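You operate a simulated robot arm through the tools that you are given. There is no shell and no other tool. Be economical: measure what you need, move in short steps, check, and stop when the job is done.

Carry out the task below with a simulated two-armed robot. There is one attempt and no reset: what you move stays moved.

## Task
Switch off hot air, strip and lamp; park the plug in its rest.
Fine: the strip is off before the plug comes out.

It is judged by the outcome, as a careful person would: the job done as asked, and still so three seconds after it is handed in. It fails if anything else is knocked over, pushed out of place, dropped, spilled or broken.

## Robot
Two 7-joint arms with two-finger parallel grippers on one trunk, on a base that drives. Base frame: it is fixed to the floor where the robot stands at the start and does not move with it; the origin is under the middle of the robot, x ahead of it, y to its left, z up; the surface under the hand at the start is at about z = 742. Units: mm, rad, N and s.
The left shoulder is at the start at [70, 134, 1101], the right one opposite. With the tool pointing down near the work surface each hand reaches from about 100 to 640 mm from the robot's upright axis, wherever it stands, measured 20 degrees to its own side. Places, roughly: cream plug rest [600, -1500, 800]; hot-air plug [500, -1500, 750]; hot-air switch [500, 0, 800]; key of the long-arm lamp [300, -1500, 800]; socket strip switch [400, -1500, 800]. Payload 1.57 kg a hand.
The TCP of each hand is the grasp point between the finger pads, 30 mm short of the fingertips. In the tool frame z runs along the fingers and y along their closing line. Largest opening 80 mm; finger width 17, thickness 12; the body of the gripper, 40 by 82 mm, starts 80 mm behind the TCP.
Orientation is that of the tool frame in the base frame, as a unit quaternion [x, y, z, w]. With the fingers straight down and closing along the base's y, the tool's x points along the base's -x, its y along +y and its z along -z.

## Interface
- The arms move only by the tool apply_moves. It takes "left_steps", "right_steps" or both (then of equal length, played together; a hand with none holds still); each is a list of rows, each a list of 3 entries, a list of its own where there are three numbers: the shift along the base's x, y, z in mm, then the turn, a rotation vector about the base's x, y, z in rad, then the finger opening in mm, from 0 to 80. In form: [[[x, y, z], [rx, ry, rz], gripper], ...]. A call has 1 to 12 rows; each row shifts and turns the commanded pose from where the row before left it. Each row takes 0.2 s and may step no farther than 50 mm and 0.15 rad from the row before; otherwise, or with a gripper value out of range, the whole call is refused. A pose out of reach is approached as far as the arm can. The call stops where the force on the tool passes 40 N (or 10 N more than at its start, if that is more) or the arm is blocked; 0.2 s more then pass. Each finger travels about 153 mm/s and halts on what it meets, pressing with about 40 N; the grip force reading is that of the motor and also rises with nothing between the fingers. The clock runs only during rows and for 0.2 s after the last one: add rows that do not move to give the fingers time. It gives the time, the measured TCP pose, the force on the tool (base axes), the opening and the grip force at its end, in the units of the frame above (readings bear some noise), with the torque about the TCP (base axes, N m) and any sound that the robot's microphone picked up.
- Cameras (640 x 400 px; columns grow to the right, rows downward): "scene" is now at [134.9, 2.2, 1325.2]; the picture's right is [0.00, -1.00, 0.00], its down [-0.63, -0.00, -0.78] and it looks along [0.78, 0.00, -0.63] (base axes); focal length 272 px, centre (320, 200). "left" rides on the left gripper at [72, 7, -122] in its tool frame; the picture's right is [-0.09, 1.00, 0.00], its down [-0.84, -0.08, -0.54] and it looks along [-0.54, -0.05, 0.84] (tool axes); focal length 238 px, centre (320, 200). "right" rides on the right gripper at [72, -7, -122] in its tool frame; the picture's right is [0.09, 1.00, 0.00], its down [-0.84, 0.08, -0.54] and it looks along [-0.54, 0.05, 0.84] (tool axes); focal length 238 px, centre (320, 200). There is no depth. A picture from a camera that has moved, and an enlarged one, comes with that camera's place and axes in the base frame and with its lens.
- grab_frame(camera): a new picture of that camera. No time passes.
- slide_trunk(by): slides the trunk up (or, below 0, down) by that many mm; the arms and the scene camera ride with it, the base frame stays. It gives what a move gives, with no picture.
- roll_base(legs): drives the robot by 1 to 6 legs, each [ahead, left, turn to the left] in mm, mm and rad, along the robot's own axes; the way and the turn of a leg run together, so that a leg with both is an arc; at most 1500 mm and 3.142 rad a leg. The arms and the cameras ride along, it lands a little off, and it stops where it bumps. It gives what a move gives.
- pan_tilt(pan, tilt): turns the head with the scene camera to pan (to the left, within 1.501 rad either way) and tilt (down, from -0.506 to 1.204), counted from straight ahead of the robot. It gives what a move gives.
- enlarge(camera, box): a new picture of the part [left, top, right, bottom] of that camera's present view, enlarged. No time passes.
- sign_off(): hands the job in; it is judged then, once.

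Go step by step. Nothing tells you exact positions but the pictures and the camera data: compare them with the known pose of the tool, close in by small moves and look again before you grip or let go. The budget is 120 turns and 100 pictures, counting those below and the enlarged ones. Unless the task says otherwise, let go and move clear before handing in, and close with one line.

The tools are called after ">>>" as a command line: name --argument value ..., lists and objects as JSON in quotes. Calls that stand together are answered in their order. apply_moves: Moves the arms, as the interface text tells. Its arguments: {"type":"object","properties":{"left_steps":{"type":"array","items":{"type":"array"}},"right_steps":{"type":"array","items":{"type":"array"}}},"required":[]} The other tools are called the same way: slide_trunk (by) slides the trunk up or down; roll_base (legs) drives the base; pan_tilt (pan, tilt) turns the head that bears the scene camera; grab_frame (camera) takes a picture; enlarge (camera, box) takes an enlarged picture of a part of a camera's view; sign_off () hands the job in.

At the start:

```text
time_s: 0.0
left_ee_pos: [491.5, 223.7, 1042.4]
left_tcp_rot: [0.0, 1.0, 0.0, 0.0]
left_wrist_force: [-0.1, 0.2, 0.5]
left_moment: [0.02, -0.01, 0.0]
left_gripper_width: 79.8
left_gripper_force: 0.0
right_ee_pos: [461.1, -205.4, 1042.1]
right_tcp_rot: [0.0, 1.0, 0.0, -0.001]
right_wrist_force: [0.8, -0.3, -0.6]
right_moment: [0.05, 0.01, 0.04]
right_gripper_width: 80.0
right_gripper_force: 0.0
trunk travel left (down, up): [-675.0, 265.0]
robot x, y, heading: [-0.6, -2.9, -0.002]
head pan, tilt: [0.003, 0.682]
```

scene: 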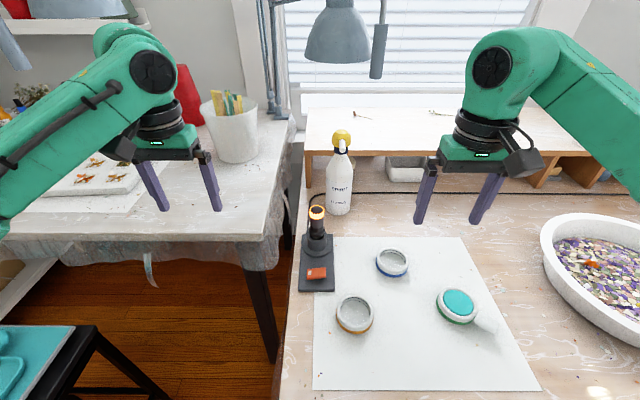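
right: 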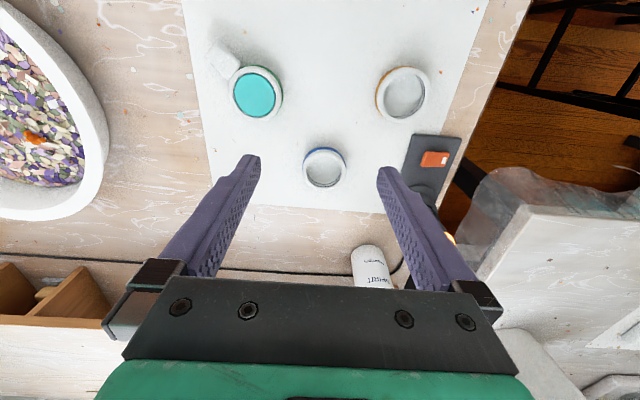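
left: 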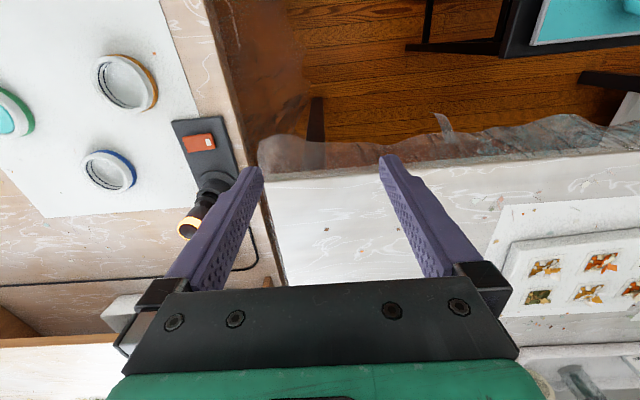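

The hot-air tool with a red rocker is straight ahead, at about [543, 9, 765]. I'll take a closer look at it first, then look towards the right where the other things should be.

>>> enlarge --camera "scene" --box '[270, 190, 370, 300]'

>>> pan_tilt --pan -1.3 --tilt 0.5

>>> grab_frame --camera "scene"

```text
3.64 times, centred on (320, 245) of scene
camera zoom: at [134.9, 2.2, 1325.2], right [0.0, -1.0, 0.0], down [-0.63, 0.0, -0.78], along [0.78, 0.0, -0.63], focal length 988 px, centre (320, 36)
```

zoom: 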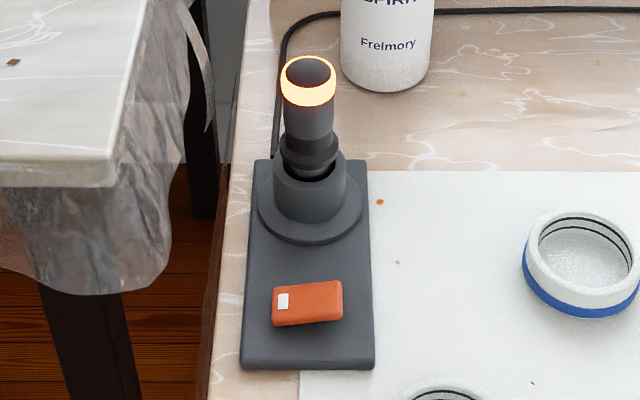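

```text
time_s: 1.5
left_ee_pos: [490.1, 223.8, 1041.1]
left_tcp_rot: [-0.001, 1.0, 0.001, -0.001]
left_wrist_force: [-0.4, 0.6, 0.6]
left_moment: [0.0, 0.03, -0.01]
left_gripper_width: 79.9
left_gripper_force: 0.0
right_ee_pos: [462.5, -204.0, 1040.7]
right_tcp_rot: [0.0, 1.0, 0.0, 0.0]
right_wrist_force: [-0.8, 0.1, -1.1]
right_moment: [-0.04, 0.0, -0.01]
right_gripper_width: 79.9
right_gripper_force: 0.1
trunk travel left (down, up): [-675.0, 265.0]
robot x, y, heading: [-1.8, 3.2, -0.004]
head pan, tilt: [-1.3, 0.499]
```

```text
95 pictures are left
camera scene: at [73.7, -85.8, 1341.4], right [-0.96, -0.27, 0.0], down [-0.13, 0.46, -0.88], along [0.24, -0.85, -0.48], focal length 272 px, centre (320, 200)
```

scene: 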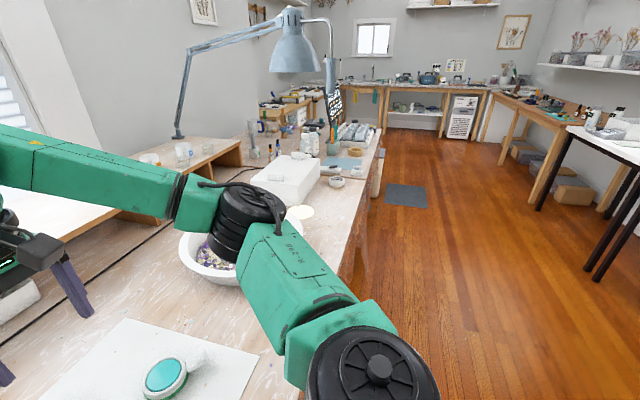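

The rocker on the hot-air stand runs along y with a white mark at its left end. I'll look at it through the wrist cameras to see which side is up.

>>> enlarge --camera "left" --box '[150, 100, 270, 250]'

>>> enlarge --camera "right" --box '[390, 120, 480, 200]'

>>> enlarge --camera "scene" --box '[230, 70, 390, 230]'

```text
2.67 times, centred on (210, 175) of left
camera zoom: at [417.8, 230.0, 1164.2], right [0.09, 1.0, 0.0], down [0.84, -0.08, 0.54], along [0.54, -0.05, -0.84], focal length 636 px, centre (613, 267)
```

zoom: 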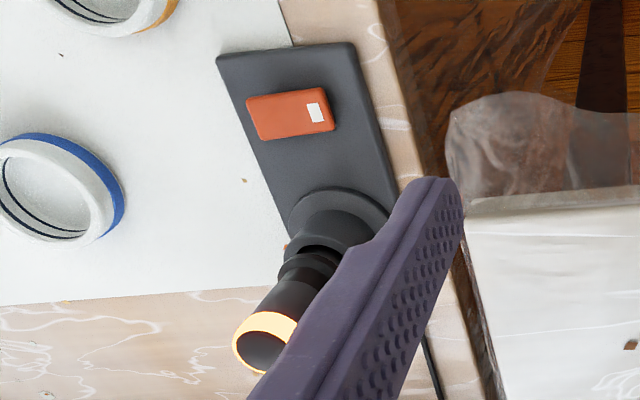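

```text
5.00 times, centred on (435, 160) of right
camera zoom: at [387.8, -210.5, 1163.7], right [-0.09, 1.0, 0.0], down [0.84, 0.08, 0.54], along [0.54, 0.05, -0.84], focal length 1192 px, centre (-255, 400)
```

zoom: 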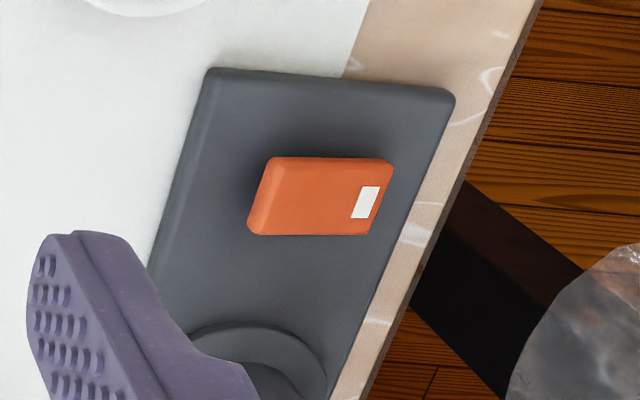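

```text
2.50 times, centred on (310, 150) of scene
camera zoom: at [73.7, -85.8, 1341.4], right [-0.96, -0.27, 0.0], down [-0.13, 0.46, -0.88], along [0.24, -0.85, -0.48], focal length 679 px, centre (345, 325)
```

zoom: 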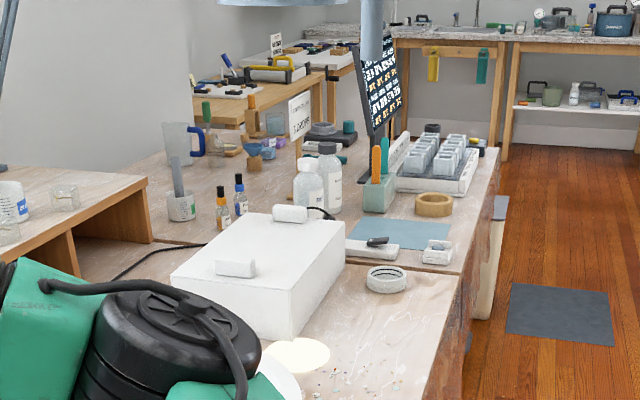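

The −y end of the rocker stands up and the marked end is down, so off should be a press on the −y end, at about (538, −10). I'll bring the right hand above it with its fingers closed.

>>> apply_moves --right_steps '[[[12.6, 32.3, -30], [0, 0, 0], 0], [[12.6, 32.3, -30], [0, 0, 0], 0], [[12.6, 32.3, -30], [0, 0, 0], 0], [[12.6, 32.3, -30], [0, 0, 0], 0], [[12.6, 32.3, -30], [0, 0, 0], 0], [[12.6, 32.3, -30], [0, 0, 0], 0], [[0, 0, 0], [0, 0, 0], 0]]'

>>> grab_frame --camera "right"

>>> pan_tilt --pan 0 --tilt 0.68

>>> enlarge --camera "scene" --box '[240, 180, 400, 300]'

```text
time_s: 3.1
left_ee_pos: [490.5, 223.5, 1042.9]
left_tcp_rot: [0.0, 1.0, 0.0, 0.0]
left_wrist_force: [0.8, -0.5, -0.3]
left_moment: [-0.02, -0.02, 0.0]
left_gripper_width: 79.8
left_gripper_force: 0.2
right_ee_pos: [534.7, -9.9, 862.6]
right_tcp_rot: [-0.001, 1.0, 0.0, -0.001]
right_wrist_force: [-0.3, 0.7, -0.1]
right_moment: [0.0, 0.0, -0.01]
right_gripper_width: 0.0
right_gripper_force: 21.1
trunk travel left (down, up): [-675.0, 265.0]
robot x, y, heading: [-0.8, -0.1, 0.004]
head pan, tilt: [-1.3, 0.499]
```

```text
91 pictures are left
camera right: at [462.4, -17.0, 984.6], right [-0.09, 1.0, 0.0], down [0.84, 0.08, 0.54], along [0.54, 0.05, -0.84], focal length 238 px, centre (320, 200)
```

right: 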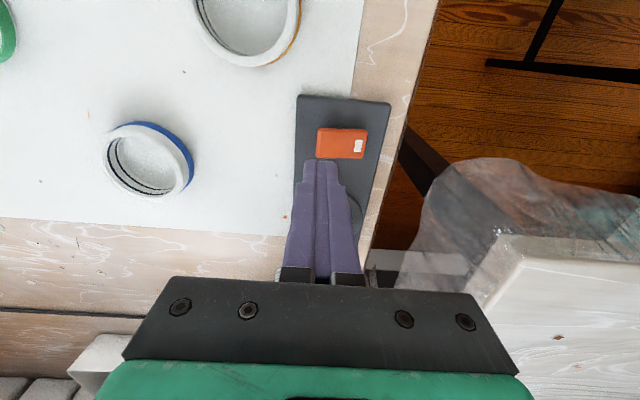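

```text
time_s: 4.5
left_ee_pos: [491.1, 223.0, 1041.9]
left_tcp_rot: [-0.001, 1.0, 0.0, 0.0]
left_wrist_force: [0.4, 1.6, -0.3]
left_moment: [-0.01, 0.03, 0.02]
left_gripper_width: 80.1
left_gripper_force: 0.1
right_ee_pos: [534.3, -10.2, 863.0]
right_tcp_rot: [0.0, 1.0, 0.001, 0.0]
right_wrist_force: [0.0, 0.0, -0.6]
right_moment: [0.0, -0.02, 0.01]
right_gripper_width: 0.0
right_gripper_force: 21.8
trunk travel left (down, up): [-675.0, 265.0]
robot x, y, heading: [0.3, -2.5, -0.003]
head pan, tilt: [0.0, 0.681]
```

```text
3.33 times, centred on (320, 240) of scene
camera zoom: at [135.0, 1.9, 1325.3], right [0.0, -1.0, 0.0], down [-0.63, 0.0, -0.78], along [0.78, 0.0, -0.63], focal length 906 px, centre (320, 67)
```

zoom: 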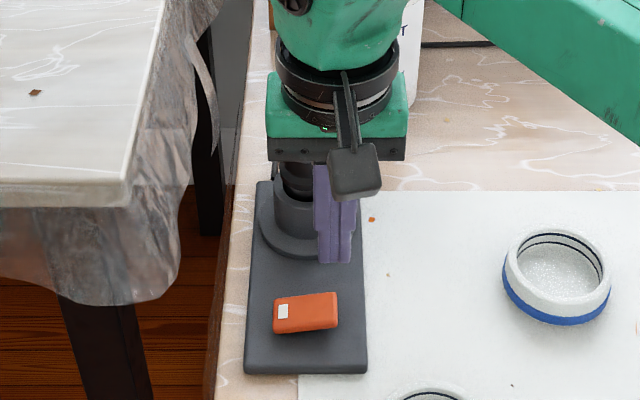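

The fingers line up over the raised end. I'll come down in small steps and press.

>>> apply_moves --right_steps '[[[0, 1, -25], [0, 0, 0], 0], [[0, 1, -15], [0, 0, 0], 0], [[0, 0, -6], [0, 0, 0], 0], [[0, 0, -5], [0, 0, 0], 0], [[0, 0, -4], [0, 0, 0], 0], [[0, 0, -4], [0, 0, 0], 0], [[0, 0, -4], [0, 0, 0], 0], [[0, 0, -4], [0, 0, 0], 0]]'

>>> grab_frame --camera "right"

```text
time_s: 6.3
left_ee_pos: [488.2, 222.9, 1041.8]
left_tcp_rot: [0.0, 1.0, 0.0, 0.001]
left_wrist_force: [-0.2, -0.1, -1.0]
left_moment: [-0.03, 0.03, -0.01]
left_gripper_width: 79.9
left_gripper_force: 0.0
right_ee_pos: [534.8, -8.2, 798.0]
right_tcp_rot: [0.002, 1.0, 0.001, 0.002]
right_wrist_force: [2.5, -3.2, 16.5]
right_moment: [0.1, -0.06, 0.0]
right_gripper_width: 0.1
right_gripper_force: 21.2
trunk travel left (down, up): [-675.0, 265.0]
robot x, y, heading: [3.5, -1.8, 0.005]
head pan, tilt: [0.0, 0.681]
```

```text
89 pictures are left
camera right: at [461.5, -15.2, 919.0], right [-0.09, 1.0, 0.0], down [0.83, 0.08, 0.55], along [0.54, 0.05, -0.84], focal length 238 px, centre (320, 200)
```

right: 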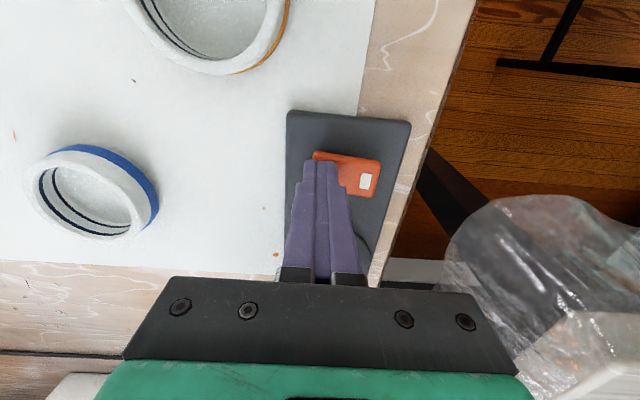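

Contact has been made, at 16 N. I'll press a little more and watch for a click.

>>> apply_moves --right_steps '[[[0, 0, -3], [0, 0, 0], 0], [[0, 0, -3], [0, 0, 0], 0]]'

>>> enlarge --camera "right" --box '[270, 100, 430, 200]'

```text
time_s: 6.9
left_ee_pos: [486.0, 221.9, 1043.7]
left_tcp_rot: [-0.001, 1.0, 0.0, 0.002]
left_wrist_force: [0.2, -0.1, 0.3]
left_moment: [0.02, -0.02, 0.0]
left_gripper_width: 79.8
left_gripper_force: 0.1
right_ee_pos: [534.1, -8.3, 798.2]
right_tcp_rot: [0.002, 1.0, 0.003, 0.004]
right_wrist_force: [-12.3, -6.5, 19.6]
right_moment: [0.05, 0.43, 0.1]
right_gripper_width: 0.0
right_gripper_force: 21.7
trunk travel left (down, up): [-675.0, 265.0]
robot x, y, heading: [1.2, 0.8, -0.005]
head pan, tilt: [0.0, 0.681]
stopped in row 2 (right hand): the force on the tool passed its limit at 44 N (the readings are from after the stop); the commanded pose is now the measured one
```

```text
4.00 times, centred on (350, 150) of right
camera zoom: at [460.9, -15.7, 918.6], right [-0.09, 1.0, 0.01], down [0.83, 0.07, 0.55], along [0.55, 0.05, -0.84], focal length 953 px, centre (200, 400)
```

zoom: 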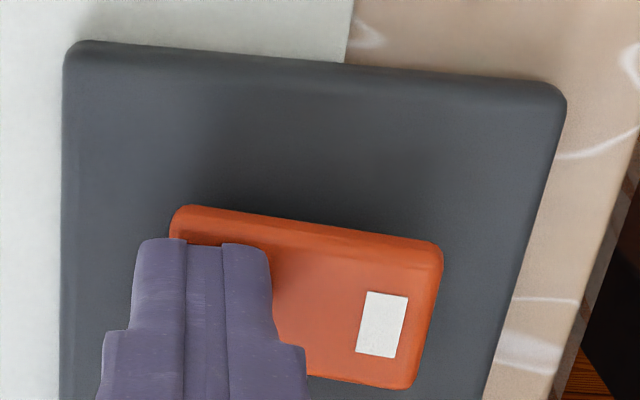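

The rocker has reached its stop and the marked end now looks raised. I'll lift straight up, back off and check the glow.

>>> apply_moves --right_steps '[[[0, 0, 20], [0, 0, 0], 0], [[0, 0, 40], [0, 0, 0], 0], [[0, 0, 40], [0, 0, 0], 0], [[-20, -40, 10], [0, 0, 0], 0], [[-20, -40, 10], [0, 0, 0], 0], [[-10, -40, 20], [0, 0, 0], 0], [[-10, -40, 20], [0, 0, 0], 0]]'

>>> enlarge --camera "scene" --box '[270, 190, 370, 300]'

```text
time_s: 8.5
left_ee_pos: [490.5, 222.1, 1043.7]
left_tcp_rot: [0.0, 1.0, 0.001, 0.001]
left_wrist_force: [0.7, -0.3, 0.1]
left_moment: [0.02, -0.01, 0.0]
left_gripper_width: 79.8
left_gripper_force: 0.0
right_ee_pos: [477.2, -169.8, 953.5]
right_tcp_rot: [0.001, 1.0, 0.003, 0.003]
right_wrist_force: [-0.9, 0.5, 0.2]
right_moment: [0.04, -0.04, 0.02]
right_gripper_width: 0.0
right_gripper_force: 21.5
trunk travel left (down, up): [-675.0, 265.0]
robot x, y, heading: [0.5, 4.3, 0.002]
head pan, tilt: [0.0, 0.681]
```

```text
3.64 times, centred on (320, 245) of scene
camera zoom: at [133.8, -0.4, 1325.4], right [0.0, -1.0, 0.0], down [-0.63, 0.0, -0.78], along [0.78, 0.0, -0.63], focal length 988 px, centre (320, 36)
```

zoom: 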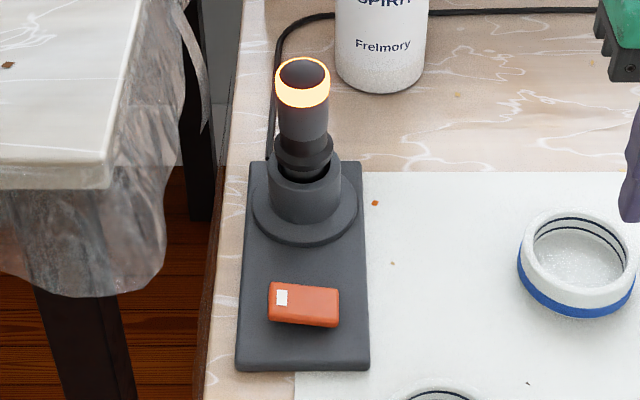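

The rocker flipped, but the nozzle may take a while to cool and I'll check it again later. Now I'll draw both hands in and up, then drive back and to the right towards the other station.

>>> apply_moves --right_steps '[[[-40, -10, 25], [0, 0, 0], 0], [[-40, -10, 25], [0, 0, 0], 0], [[-40, -10, 25], [0, 0, 0], 0], [[-40, 0, 25], [0, 0, 0], 0]]' --left_steps '[[[-40, 0, 5], [0, 0, 0], 0], [[-40, 0, 5], [0, 0, 0], 0], [[-40, 0, 5], [0, 0, 0], 0], [[-40, 0, 5], [0, 0, 0], 0]]'

>>> roll_base --legs '[[-150, 0, 0], [0, -800, 0]]'

>>> pan_tilt --pan -0.7 --tilt 0.45

>>> grab_frame --camera "scene"

```text
time_s: 9.5
left_ee_pos: [325.5, 222.7, 1061.6]
left_tcp_rot: [0.0, 1.0, 0.001, 0.003]
left_wrist_force: [-0.2, 0.3, -0.7]
left_moment: [-0.01, -0.06, 0.02]
left_gripper_width: 0.0
left_gripper_force: 21.3
right_ee_pos: [314.1, -197.0, 1058.4]
right_tcp_rot: [0.001, 1.0, 0.002, 0.005]
right_wrist_force: [-0.2, 1.2, 0.9]
right_moment: [0.03, -0.03, -0.01]
right_gripper_width: 0.0
right_gripper_force: 21.0
trunk travel left (down, up): [-675.0, 265.0]
robot x, y, heading: [-0.2, -1.7, 0.004]
head pan, tilt: [0.0, 0.681]
```

```text
time_s: 14.8
left_ee_pos: [182.6, -574.4, 1061.1]
left_tcp_rot: [-0.005, 1.0, 0.0, 0.001]
left_wrist_force: [0.9, -0.6, 0.4]
left_moment: [0.04, 0.0, 0.01]
left_gripper_width: 0.1
left_gripper_force: 21.7
right_ee_pos: [176.7, -995.2, 1056.5]
right_tcp_rot: [-0.003, 1.0, 0.001, 0.003]
right_wrist_force: [-0.8, 0.3, 0.6]
right_moment: [0.01, 0.02, 0.0]
right_gripper_width: 0.1
right_gripper_force: 21.7
trunk travel left (down, up): [-675.0, 265.0]
robot x, y, heading: [-141.4, -801.5, 0.011]
head pan, tilt: [0.0, 0.681]
```

```text
time_s: 15.8
left_ee_pos: [183.6, -575.3, 1061.3]
left_tcp_rot: [-0.006, 1.0, 0.0, 0.0]
left_wrist_force: [-0.3, 0.2, 0.5]
left_moment: [-0.01, -0.02, 0.0]
left_gripper_width: 0.0
left_gripper_force: 21.7
right_ee_pos: [177.0, -994.6, 1056.0]
right_tcp_rot: [-0.004, 1.0, 0.002, 0.003]
right_wrist_force: [1.0, -0.2, -0.6]
right_moment: [-0.03, -0.01, 0.02]
right_gripper_width: 0.3
right_gripper_force: 20.7
trunk travel left (down, up): [-675.0, 265.0]
robot x, y, heading: [-144.4, -801.5, 0.007]
head pan, tilt: [-0.7, 0.45]
```

```text
86 pictures are left
camera scene: at [-24.1, -857.0, 1345.8], right [-0.64, -0.77, 0.0], down [-0.34, 0.28, -0.9], along [0.69, -0.57, -0.44], focal length 272 px, centre (320, 200)
```

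scene: 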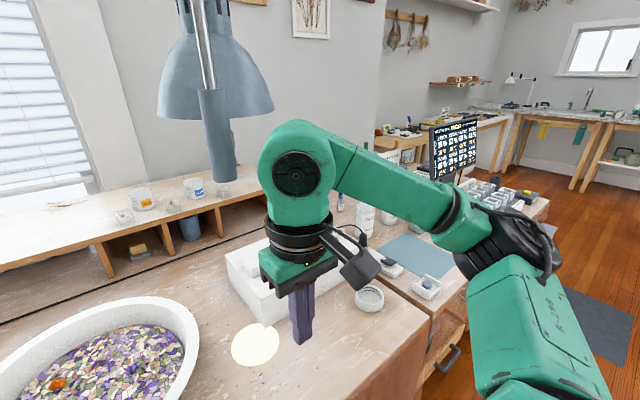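

The lamp shade hangs at about (410, −1012, 1300), clear ahead of my hands. The station is farther right, so I'll keep driving right.

>>> roll_base --legs '[[0, -600, 0]]'

>>> pan_tilt --pan 0 --tilt 0.6

>>> grab_frame --camera "scene"

>>> grab_frame --camera "right"

>>> grab_frame --camera "left"

```text
time_s: 19.2
left_ee_pos: [191.0, -1167.9, 1060.9]
left_tcp_rot: [-0.015, 1.0, 0.001, 0.001]
left_wrist_force: [-0.4, 0.3, -0.8]
left_moment: [0.03, 0.0, 0.01]
left_gripper_width: 0.0
left_gripper_force: 21.1
right_ee_pos: [192.6, -1587.3, 1056.1]
right_tcp_rot: [-0.014, 1.0, 0.002, 0.003]
right_wrist_force: [0.0, 0.7, 0.9]
right_moment: [0.03, -0.01, -0.01]
right_gripper_width: 0.2
right_gripper_force: 21.6
trunk travel left (down, up): [-675.0, 265.0]
robot x, y, heading: [-130.8, -1401.9, 0.032]
head pan, tilt: [-0.7, 0.45]
```

```text
time_s: 20.3
left_ee_pos: [191.2, -1168.5, 1061.7]
left_tcp_rot: [-0.015, 1.0, 0.0, -0.001]
left_wrist_force: [-0.1, -0.4, -0.1]
left_moment: [-0.03, 0.01, -0.01]
left_gripper_width: 0.0
left_gripper_force: 21.6
right_ee_pos: [192.6, -1588.4, 1054.7]
right_tcp_rot: [-0.013, 1.0, 0.002, 0.004]
right_wrist_force: [1.0, -0.3, -0.2]
right_moment: [-0.02, 0.02, -0.01]
right_gripper_width: 0.0
right_gripper_force: 21.1
trunk travel left (down, up): [-675.0, 265.0]
robot x, y, heading: [-133.9, -1399.9, 0.024]
head pan, tilt: [0.0, 0.6]
```

```text
85 pictures are left
camera scene: at [4.8, -1395.1, 1332.3], right [0.03, -1.0, 0.0], down [-0.56, -0.02, -0.83], along [0.82, 0.02, -0.56], focal length 272 px, centre (320, 200)
```

scene: 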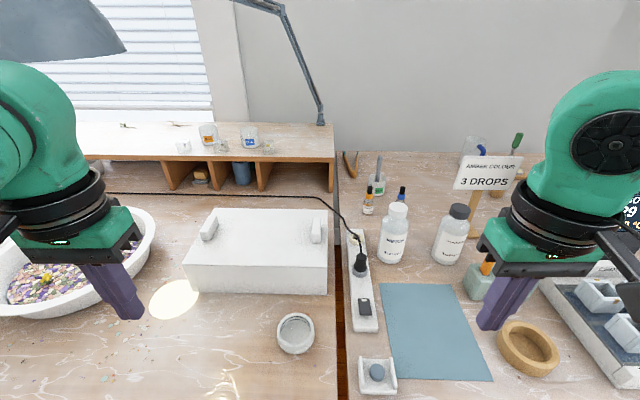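

```text
84 pictures are left
camera right: at [118.9, -1597.8, 1177.4], right [-0.12, 0.99, 0.0], down [0.83, 0.1, 0.55], along [0.54, 0.07, -0.84], focal length 238 px, centre (320, 200)
```

right: 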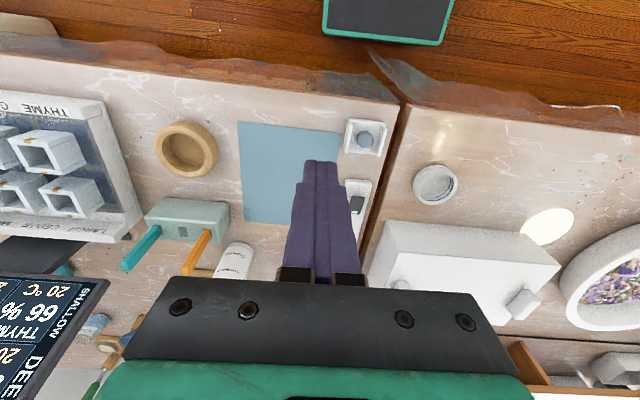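

```text
83 pictures are left
camera left: at [117.7, -1164.3, 1183.5], right [0.06, 1.0, 0.0], down [0.84, -0.05, 0.54], along [0.54, -0.03, -0.84], focal length 238 px, centre (320, 200)
```

left: 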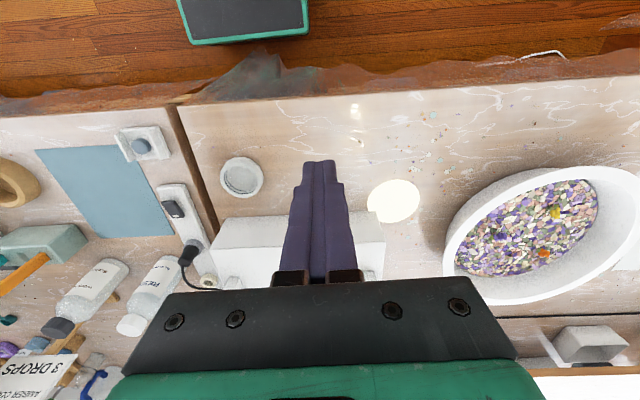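

I see the strip with a dark rocker and the black plug, a box with a round grey button, and the cord. I'll zoom in.

>>> enlarge --camera "scene" --box '[320, 200, 420, 300]'

>>> enlarge --camera "scene" --box '[320, 280, 440, 400]'

>>> enlarge --camera "scene" --box '[320, 130, 480, 250]'

>>> enlarge --camera "left" --box '[110, 110, 230, 300]'

```text
4.00 times, centred on (370, 250) of scene
camera zoom: at [4.8, -1395.1, 1332.3], right [0.03, -1.0, 0.0], down [-0.56, -0.02, -0.83], along [0.82, 0.02, -0.56], focal length 1087 px, centre (120, 0)
```

zoom: 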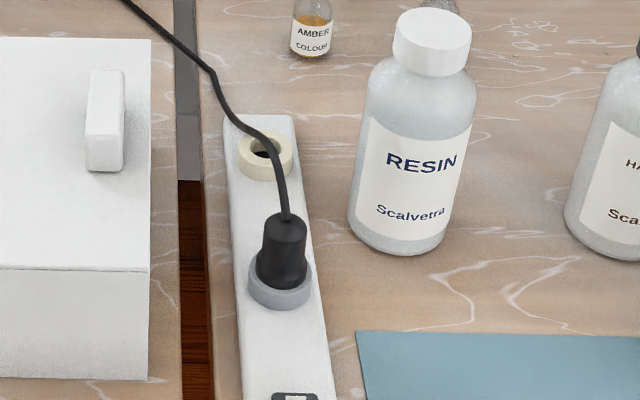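

```text
3.33 times, centred on (380, 340) of scene
camera zoom: at [4.8, -1395.1, 1332.3], right [0.03, -1.0, 0.0], down [-0.56, -0.02, -0.83], along [0.82, 0.02, -0.56], focal length 906 px, centre (120, -267)
```

zoom: 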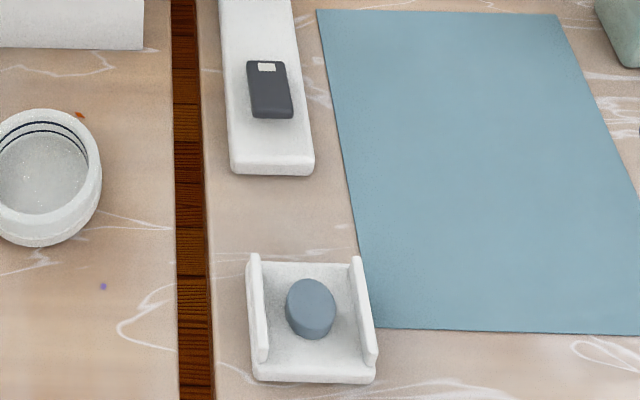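

```text
3.33 times, centred on (400, 190) of scene
camera zoom: at [4.8, -1395.1, 1332.3], right [0.03, -1.0, 0.0], down [-0.56, -0.02, -0.83], along [0.82, 0.02, -0.56], focal length 906 px, centre (53, 233)
```

zoom: 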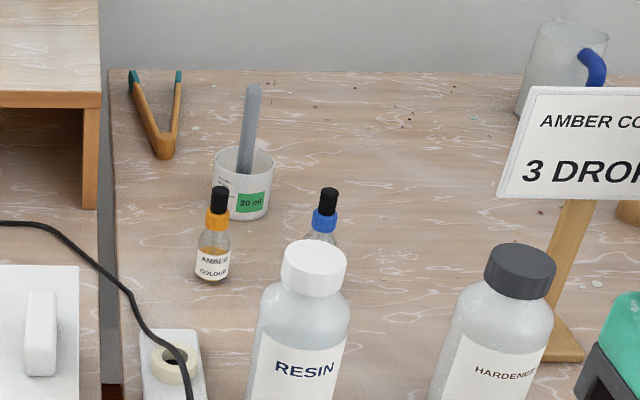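

```text
2.11 times, centred on (170, 205) of left
camera zoom: at [117.7, -1164.3, 1183.5], right [0.06, 1.0, 0.0], down [0.84, -0.05, 0.54], along [0.54, -0.03, -0.84], focal length 502 px, centre (636, 190)
```

zoom: 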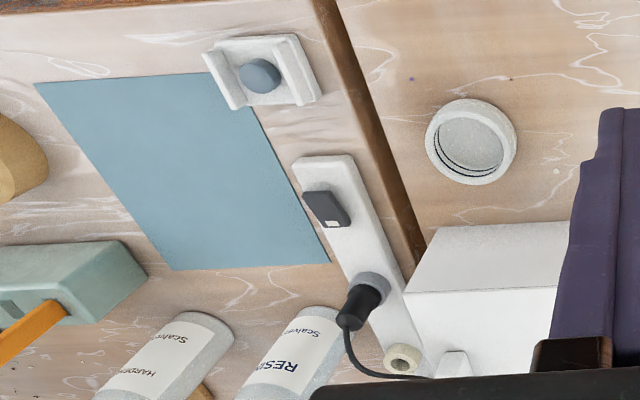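

The cream ring on the strip behind the plug is the rest, at about (600, −1489). The plug is at about (481, −1487), the strip rocker at (378, −1490) and the lamp key at (246, −1499). I'll tuck the left hand in to stay clear of the lamp, then drive up closer.

>>> apply_moves --left_steps '[[[-40, -10, 0], [0, 0, 0], 0], [[-40, -10, 0], [0, 0, 0], 0], [[-20, -10, 0], [0, 0, 0], 0]]'

>>> roll_base --legs '[[60, 40, -0.024], [73, 0, 0]]'

>>> grab_frame --camera "scene"

>>> grab_frame --camera "right"

```text
time_s: 21.1
left_ee_pos: [131.7, -1183.0, 1059.5]
left_tcp_rot: [-0.015, 1.0, -0.001, -0.001]
left_wrist_force: [0.3, -0.1, 0.2]
left_moment: [0.02, 0.03, 0.0]
left_gripper_width: 0.2
left_gripper_force: 21.5
left hand out of reach, approached as far as the arm can: row 2, 3
right_ee_pos: [192.7, -1588.0, 1055.5]
right_tcp_rot: [-0.013, 1.0, 0.002, 0.002]
right_wrist_force: [0.1, -0.2, 0.5]
right_moment: [-0.01, -0.02, 0.03]
right_gripper_width: 0.2
right_gripper_force: 20.4
trunk travel left (down, up): [-675.0, 265.0]
robot x, y, heading: [-132.7, -1396.1, 0.027]
head pan, tilt: [0.0, 0.6]
```

```text
time_s: 22.7
left_ee_pos: [269.8, -1147.9, 1061.3]
left_tcp_rot: [-0.002, 1.0, 0.0, 0.0]
left_wrist_force: [0.0, -0.3, 0.3]
left_moment: [0.04, 0.03, -0.02]
left_gripper_width: 0.0
left_gripper_force: 21.1
right_ee_pos: [321.7, -1554.8, 1056.1]
right_tcp_rot: [-0.002, 1.0, 0.002, 0.004]
right_wrist_force: [0.3, 0.8, -0.8]
right_moment: [0.01, 0.03, 0.01]
right_gripper_width: 0.2
right_gripper_force: 21.5
trunk travel left (down, up): [-675.0, 265.0]
robot x, y, heading: [0.2, -1357.3, 0.007]
head pan, tilt: [0.0, 0.6]
```

```text
78 pictures are left
camera scene: at [138.2, -1356.6, 1332.4], right [0.01, -1.0, 0.0], down [-0.56, 0.0, -0.83], along [0.83, 0.0, -0.56], focal length 272 px, centre (320, 200)
```

scene: 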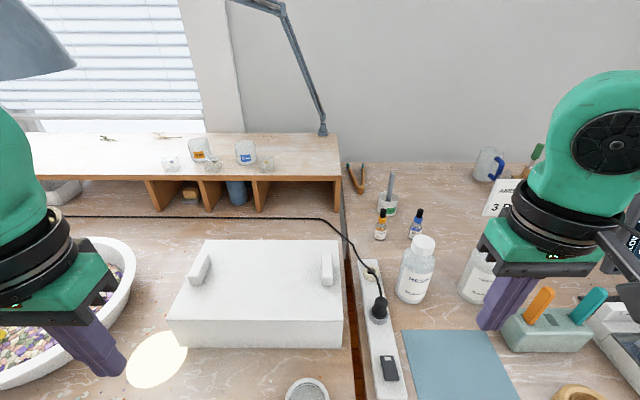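

```text
77 pictures are left
camera right: at [247.7, -1562.0, 1177.7], right [-0.1, 1.0, 0.0], down [0.83, 0.08, 0.55], along [0.55, 0.06, -0.84], focal length 238 px, centre (320, 200)
```

right: 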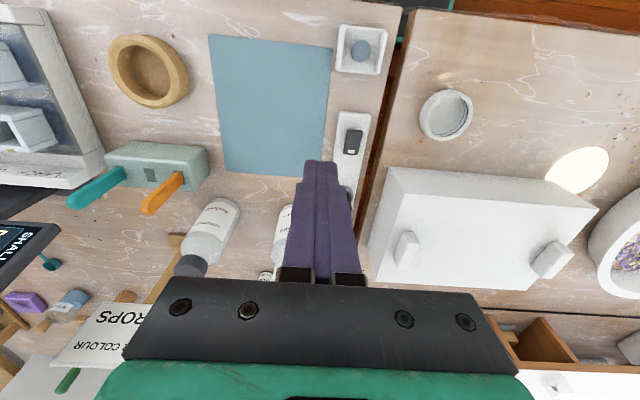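

The strip rocker is at about (381, −1489). I'll tilt the head down and zoom in to read which end is down.

>>> pan_tilt --pan -0.35 --tilt 0.9

>>> grab_frame --camera "scene"

>>> enlarge --camera "right" --box '[320, 100, 390, 180]'

```text
time_s: 23.6
left_ee_pos: [268.9, -1147.5, 1060.1]
left_tcp_rot: [-0.003, 1.0, 0.001, 0.0]
left_wrist_force: [0.9, 0.4, 0.5]
left_moment: [0.0, 0.0, -0.03]
left_gripper_width: 0.2
left_gripper_force: 20.7
right_ee_pos: [321.0, -1554.3, 1055.3]
right_tcp_rot: [-0.001, 1.0, 0.002, 0.003]
right_wrist_force: [0.0, 1.0, -0.3]
right_moment: [-0.03, 0.04, -0.03]
right_gripper_width: 0.0
right_gripper_force: 22.1
trunk travel left (down, up): [-675.0, 265.0]
robot x, y, heading: [-0.2, -1361.7, 0.004]
head pan, tilt: [-0.351, 0.901]
```

```text
76 pictures are left
camera scene: at [121.3, -1383.1, 1307.6], right [-0.34, -0.94, 0.0], down [-0.74, 0.26, -0.62], along [0.59, -0.21, -0.78], focal length 272 px, centre (320, 200)
```

scene: 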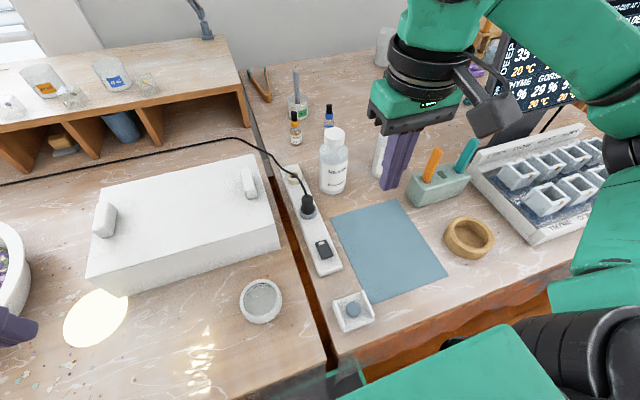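

```text
5.00 times, centred on (355, 140) of right
camera zoom: at [248.1, -1562.4, 1177.5], right [-0.1, 1.0, 0.0], down [0.83, 0.08, 0.55], along [0.55, 0.06, -0.84], focal length 1192 px, centre (145, 500)
```

zoom: 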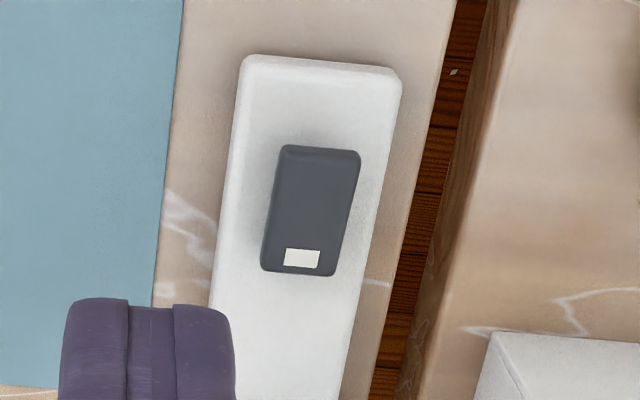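

>>> enlarge --camera "scene" --box '[280, 160, 360, 280]'

>>> enlarge --camera "scene" --box '[310, 230, 340, 265]'

>>> enlarge --camera "left" --box '[0, 50, 160, 250]'

```text
3.33 times, centred on (320, 220) of scene
camera zoom: at [121.3, -1383.1, 1307.6], right [-0.34, -0.94, 0.0], down [-0.74, 0.26, -0.62], along [0.59, -0.21, -0.78], focal length 906 px, centre (320, 133)
```

zoom: 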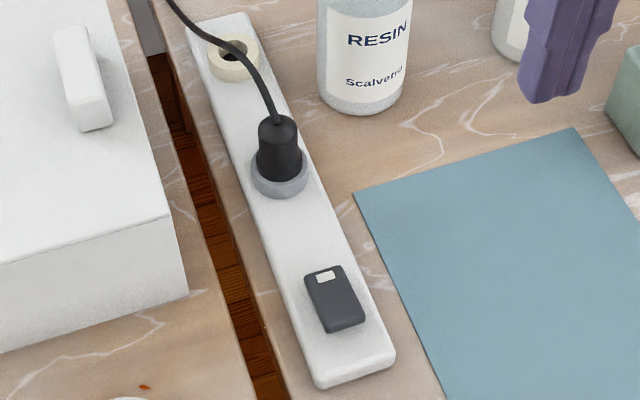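

```text
11.43 times, centred on (325, 248) of scene
camera zoom: at [121.3, -1383.1, 1307.6], right [-0.34, -0.94, 0.0], down [-0.74, 0.26, -0.62], along [0.59, -0.21, -0.78], focal length 3105 px, centre (263, -343)
```

zoom: 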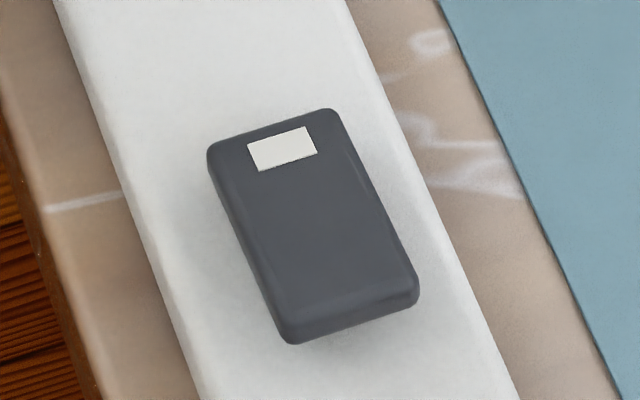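

```text
2.00 times, centred on (80, 150) of left
camera zoom: at [196.5, -1142.0, 1182.7], right [0.09, 1.0, 0.0], down [0.84, -0.07, 0.54], along [0.54, -0.05, -0.84], focal length 477 px, centre (800, 300)
```

zoom: 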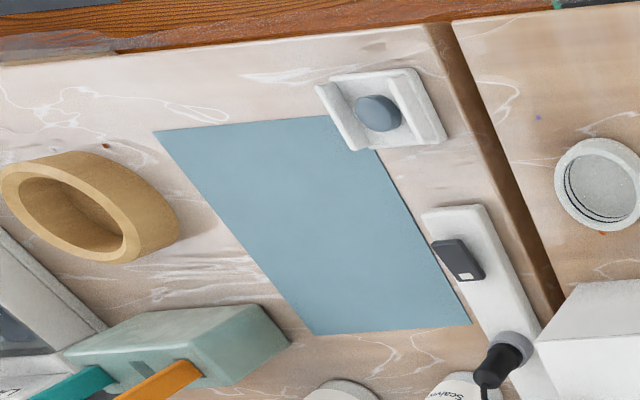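

The near (−x) end of the strip rocker is raised and the marked end is down, the same on-state as the other one. I'll go above the near end, at about (371, −1491).

>>> apply_moves --right_steps '[[[10, 12.7, -38], [0, 0, 0], 0], [[10, 12.7, -38], [0, 0, 0], 0], [[10, 12.7, -38], [0, 0, 0], 0], [[10, 12.7, -38], [0, 0, 0], 0], [[10, 12.7, -38], [0, 0, 0], 0], [[0, 0, 0], [0, 0, 0], 0]]'

>>> grab_frame --camera "right"

>>> enlarge --camera "scene" --box '[260, 160, 400, 300]'

```text
time_s: 25.0
left_ee_pos: [269.4, -1147.5, 1060.5]
left_tcp_rot: [-0.002, 1.0, 0.001, 0.0]
left_wrist_force: [-0.6, 0.0, -0.6]
left_moment: [-0.01, -0.03, 0.0]
left_gripper_width: 0.1
left_gripper_force: 21.5
right_ee_pos: [369.8, -1491.3, 864.4]
right_tcp_rot: [-0.002, 1.0, 0.002, 0.003]
right_wrist_force: [0.6, 0.3, 0.0]
right_moment: [0.0, 0.02, -0.02]
right_gripper_width: 0.0
right_gripper_force: 21.3
trunk travel left (down, up): [-675.0, 265.0]
robot x, y, heading: [0.2, -1358.5, 0.004]
head pan, tilt: [-0.351, 0.901]
```

```text
71 pictures are left
camera right: at [297.4, -1498.0, 986.3], right [-0.1, 1.0, 0.0], down [0.83, 0.08, 0.55], along [0.55, 0.06, -0.84], focal length 238 px, centre (320, 200)
```

right: 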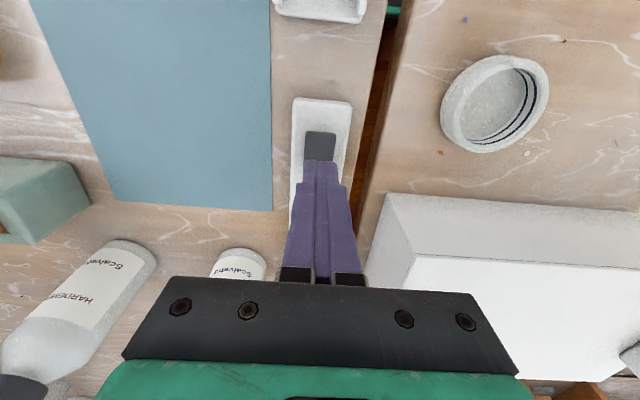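

```text
2.86 times, centred on (330, 230) of scene
camera zoom: at [121.1, -1383.2, 1307.6], right [-0.34, -0.94, 0.0], down [-0.74, 0.27, -0.62], along [0.58, -0.21, -0.78], focal length 776 px, centre (291, 114)
```

zoom: 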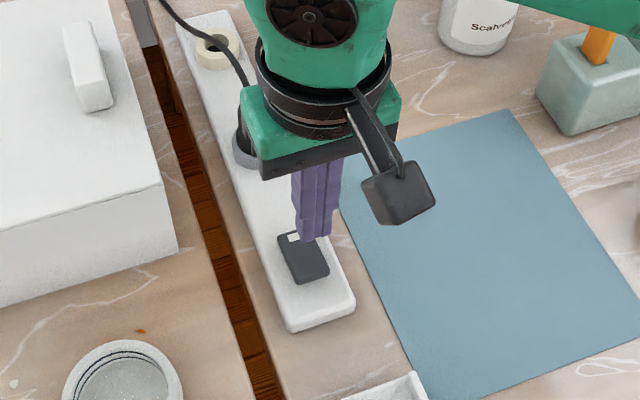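

The alignment is good. I'll press down on the near end.

>>> apply_moves --right_steps '[[[0, 1, -25], [0, 0, 0], 0], [[0, 1, -15], [0, 0, 0], 0], [[0, 0, -5], [0, 0, 0], 0], [[0, 0, -4], [0, 0, 0], 0], [[0, 0, -4], [0, 0, 0], 0], [[0, 0, -4], [0, 0, 0], 0], [[0, 0, -4], [0, 0, 0], 0], [[0, 0, -4], [0, 0, 0], 0], [[0, 0, -4], [0, 0, 0], 0], [[0, 0, -3], [0, 0, 0], 0], [[0, 0, -3], [0, 0, 0], 0]]'

>>> grab_frame --camera "right"

```text
time_s: 26.9
left_ee_pos: [265.3, -1147.6, 1061.6]
left_tcp_rot: [-0.003, 1.0, 0.0, 0.002]
left_wrist_force: [0.5, 0.0, 0.2]
left_moment: [0.0, 0.02, 0.02]
left_gripper_width: 0.0
left_gripper_force: 21.3
right_ee_pos: [369.8, -1487.6, 805.1]
right_tcp_rot: [-0.001, 1.0, 0.005, 0.01]
right_wrist_force: [-12.1, -4.9, 23.8]
right_moment: [-0.15, 0.17, -0.21]
right_gripper_width: 0.0
right_gripper_force: 21.1
trunk travel left (down, up): [-675.0, 265.0]
robot x, y, heading: [2.1, -1360.2, 0.007]
head pan, tilt: [-0.351, 0.901]
stopped in row 9 (right hand): the force on the tool passed its limit at 47 N (the readings are from after the stop); the commanded pose is now the measured one
```

```text
69 pictures are left
camera right: at [295.2, -1496.9, 925.9], right [-0.1, 1.0, 0.01], down [0.83, 0.08, 0.56], along [0.55, 0.06, -0.83], focal length 238 px, centre (320, 200)
```

right: 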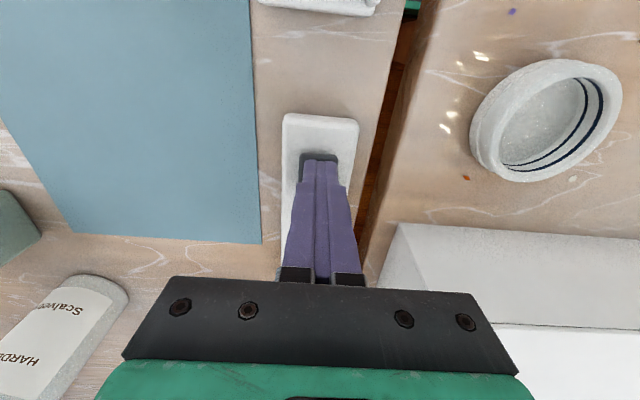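

Now I'll lift off and back away, then check the rocker.

>>> apply_moves --right_steps '[[[0, 0, 15], [0, 0, 0], 0], [[0, 0, 40], [0, 0, 0], 0], [[0, 0, 40], [0, 0, 0], 0], [[-30, -25, 15], [0, 0, 0], 0], [[-30, -25, 10], [0, 0, 0], 0], [[-20, -25, 0], [0, 0, 0], 0]]'

>>> grab_frame --camera "right"

>>> enlarge --camera "scene" --box '[280, 160, 400, 340]'

```text
time_s: 28.3
left_ee_pos: [268.9, -1149.3, 1061.2]
left_tcp_rot: [-0.002, 1.0, -0.001, 0.001]
left_wrist_force: [0.2, -0.4, -0.4]
left_moment: [0.04, -0.04, -0.03]
left_gripper_width: 0.0
left_gripper_force: 21.2
right_ee_pos: [293.1, -1566.0, 922.6]
right_tcp_rot: [-0.003, 1.0, 0.004, 0.009]
right_wrist_force: [1.2, 0.0, 0.1]
right_moment: [0.01, 0.02, -0.01]
right_gripper_width: 0.0
right_gripper_force: 20.9
trunk travel left (down, up): [-675.0, 265.0]
robot x, y, heading: [3.1, -1359.1, 0.004]
head pan, tilt: [-0.351, 0.901]
```

```text
68 pictures are left
camera right: at [218.1, -1573.6, 1043.0], right [-0.1, 1.0, 0.01], down [0.83, 0.08, 0.56], along [0.55, 0.06, -0.83], focal length 238 px, centre (320, 200)
```

right: 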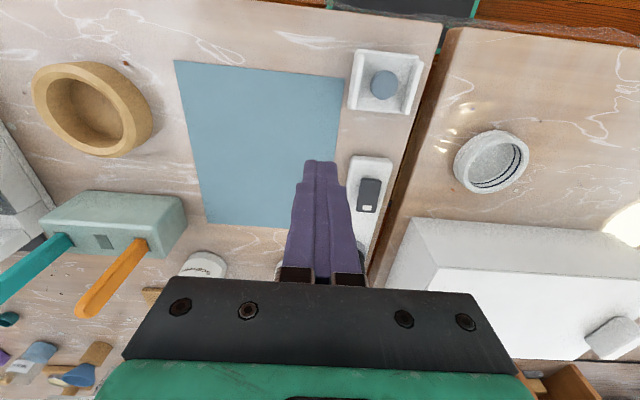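

```text
2.22 times, centred on (340, 250) of scene
camera zoom: at [120.3, -1383.8, 1307.6], right [-0.34, -0.94, 0.0], down [-0.74, 0.27, -0.62], along [0.59, -0.21, -0.78], focal length 604 px, centre (276, 89)
```

zoom: 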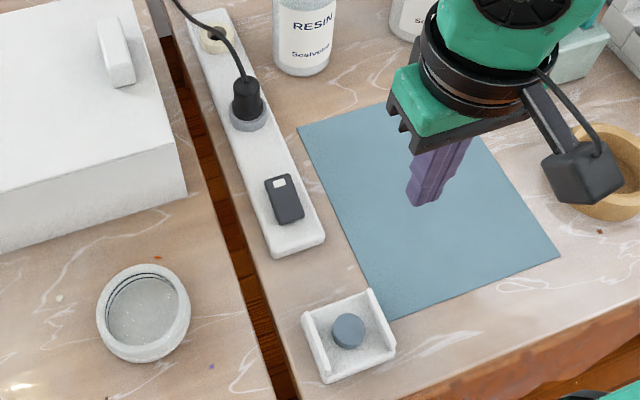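

>>> enlarge --camera "scene" --box '[310, 230, 340, 265]'

>>> enlarge --camera "right" --box '[330, 30, 440, 240]'

```text
11.43 times, centred on (325, 248) of scene
camera zoom: at [120.3, -1383.8, 1307.6], right [-0.34, -0.94, 0.0], down [-0.74, 0.27, -0.62], along [0.59, -0.21, -0.78], focal length 3105 px, centre (263, -343)
```

zoom: 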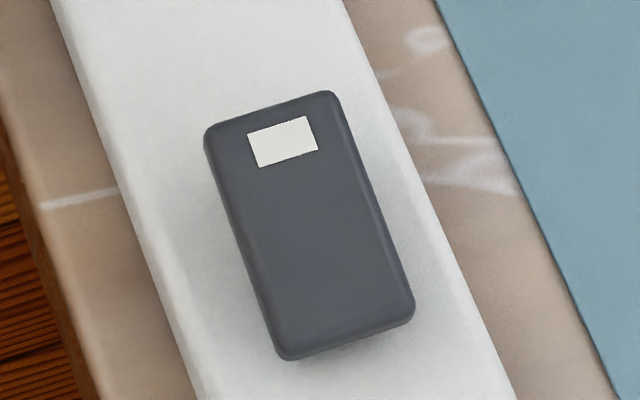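

```text
1.90 times, centred on (385, 135) of right
camera zoom: at [218.1, -1573.6, 1043.0], right [-0.1, 1.0, 0.01], down [0.83, 0.08, 0.56], along [0.55, 0.06, -0.83], focal length 454 px, centre (196, 324)
```

zoom: 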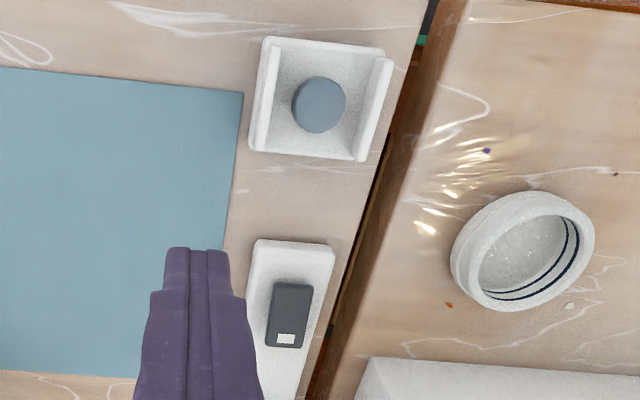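

The strip rocker has flipped, so the strip is off. Next is the lamp key, the round button at about (251, −1498), and I'll go above it.

>>> apply_moves --right_steps '[[[-14, 23, -14], [0, 0, -0.01], 0], [[-14, 23, -14], [0, 0, 0], 0], [[-14, 22, -14], [0, 0, 0], 0], [[0, 0, -25], [0, 0, 0], 0], [[0, 0, 0], [0, 0, 0], 0]]'

>>> grab_frame --camera "right"

>>> enlarge --camera "scene" --box '[280, 240, 420, 380]'

```text
time_s: 29.5
left_ee_pos: [269.3, -1147.5, 1058.5]
left_tcp_rot: [-0.003, 1.0, 0.0, 0.0]
left_wrist_force: [-0.4, 0.4, -0.7]
left_moment: [-0.02, 0.02, 0.03]
left_gripper_width: 0.0
left_gripper_force: 20.8
right_ee_pos: [251.6, -1495.6, 856.6]
right_tcp_rot: [0.003, 1.0, 0.003, 0.009]
right_wrist_force: [-0.1, -0.2, 0.9]
right_moment: [-0.01, -0.01, -0.02]
right_gripper_width: 0.1
right_gripper_force: 21.7
trunk travel left (down, up): [-675.0, 265.0]
robot x, y, heading: [2.2, -1360.2, 0.004]
head pan, tilt: [-0.351, 0.901]
```

```text
64 pictures are left
camera right: at [176.5, -1503.1, 976.2], right [-0.09, 1.0, 0.01], down [0.83, 0.07, 0.56], along [0.55, 0.05, -0.83], focal length 238 px, centre (320, 200)
```

right: 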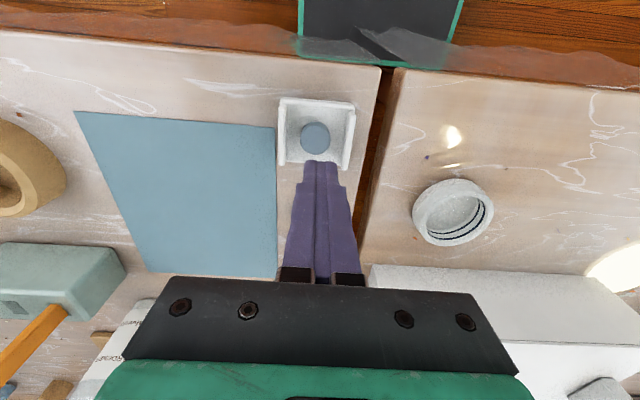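

```text
2.86 times, centred on (350, 310) of scene
camera zoom: at [121.4, -1383.0, 1307.5], right [-0.34, -0.94, 0.0], down [-0.74, 0.27, -0.62], along [0.58, -0.21, -0.78], focal length 776 px, centre (234, -114)
```

zoom: 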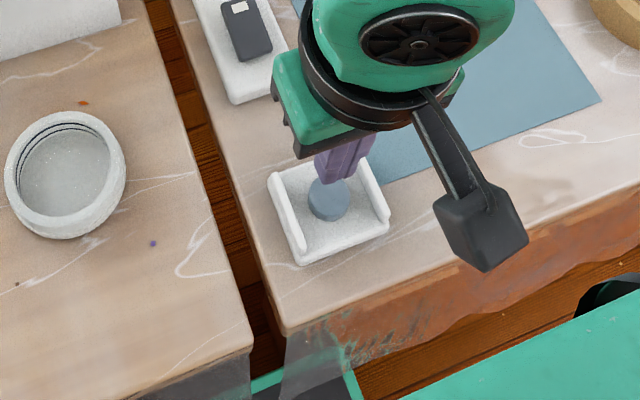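

The button is at about (247, −1500). I'll make a small correction and press it.

>>> apply_moves --right_steps '[[[-4, -4, -20], [0, 0, 0], 0], [[0, 0, -15], [0, 0, 0], 0], [[0, 0, -5], [0, 0, 0], 0], [[0, 0, -4], [0, 0, 0], 0], [[0, 0, -3], [0, 0, 0], 0], [[0, 0, -3], [0, 0, 0], 0], [[0, 0, -3], [0, 0, 0], 0], [[0, 0, -3], [0, 0, 0], 0]]'

>>> grab_frame --camera "scene"

>>> grab_frame --camera "right"

```text
time_s: 31.3
left_ee_pos: [270.9, -1147.1, 1060.7]
left_tcp_rot: [-0.003, 1.0, 0.0, 0.0]
left_wrist_force: [0.6, 1.0, 0.1]
left_moment: [-0.01, 0.0, 0.01]
left_gripper_width: 0.3
left_gripper_force: 21.6
right_ee_pos: [248.4, -1500.9, 799.6]
right_tcp_rot: [0.003, 1.0, 0.004, 0.008]
right_wrist_force: [0.5, -0.2, 1.1]
right_moment: [-0.02, 0.0, 0.0]
right_gripper_width: 0.0
right_gripper_force: 21.7
trunk travel left (down, up): [-675.0, 265.0]
robot x, y, heading: [0.6, -1362.1, 0.008]
head pan, tilt: [-0.351, 0.901]
```

```text
62 pictures are left
camera scene: at [121.3, -1383.2, 1307.5], right [-0.34, -0.94, 0.0], down [-0.74, 0.27, -0.62], along [0.58, -0.21, -0.78], focal length 272 px, centre (320, 200)
```

scene: 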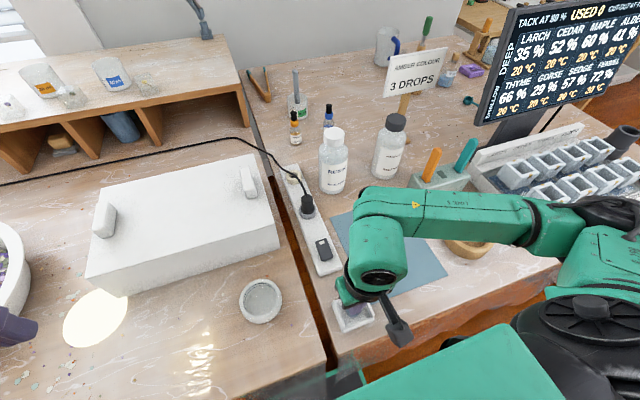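

```text
61 pictures are left
camera right: at [172.7, -1507.3, 920.1], right [-0.09, 1.0, 0.01], down [0.83, 0.07, 0.56], along [0.55, 0.05, -0.83], focal length 238 px, centre (320, 200)
```

right: 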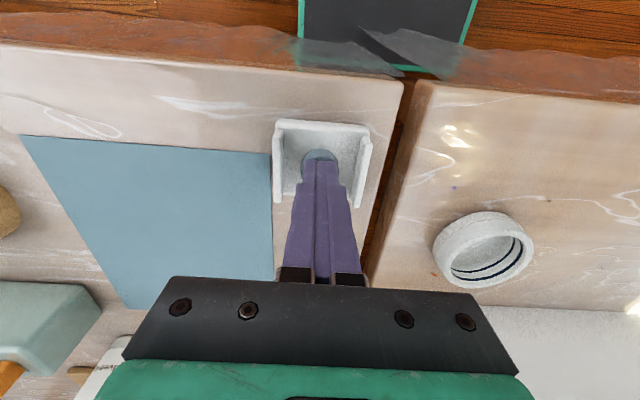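

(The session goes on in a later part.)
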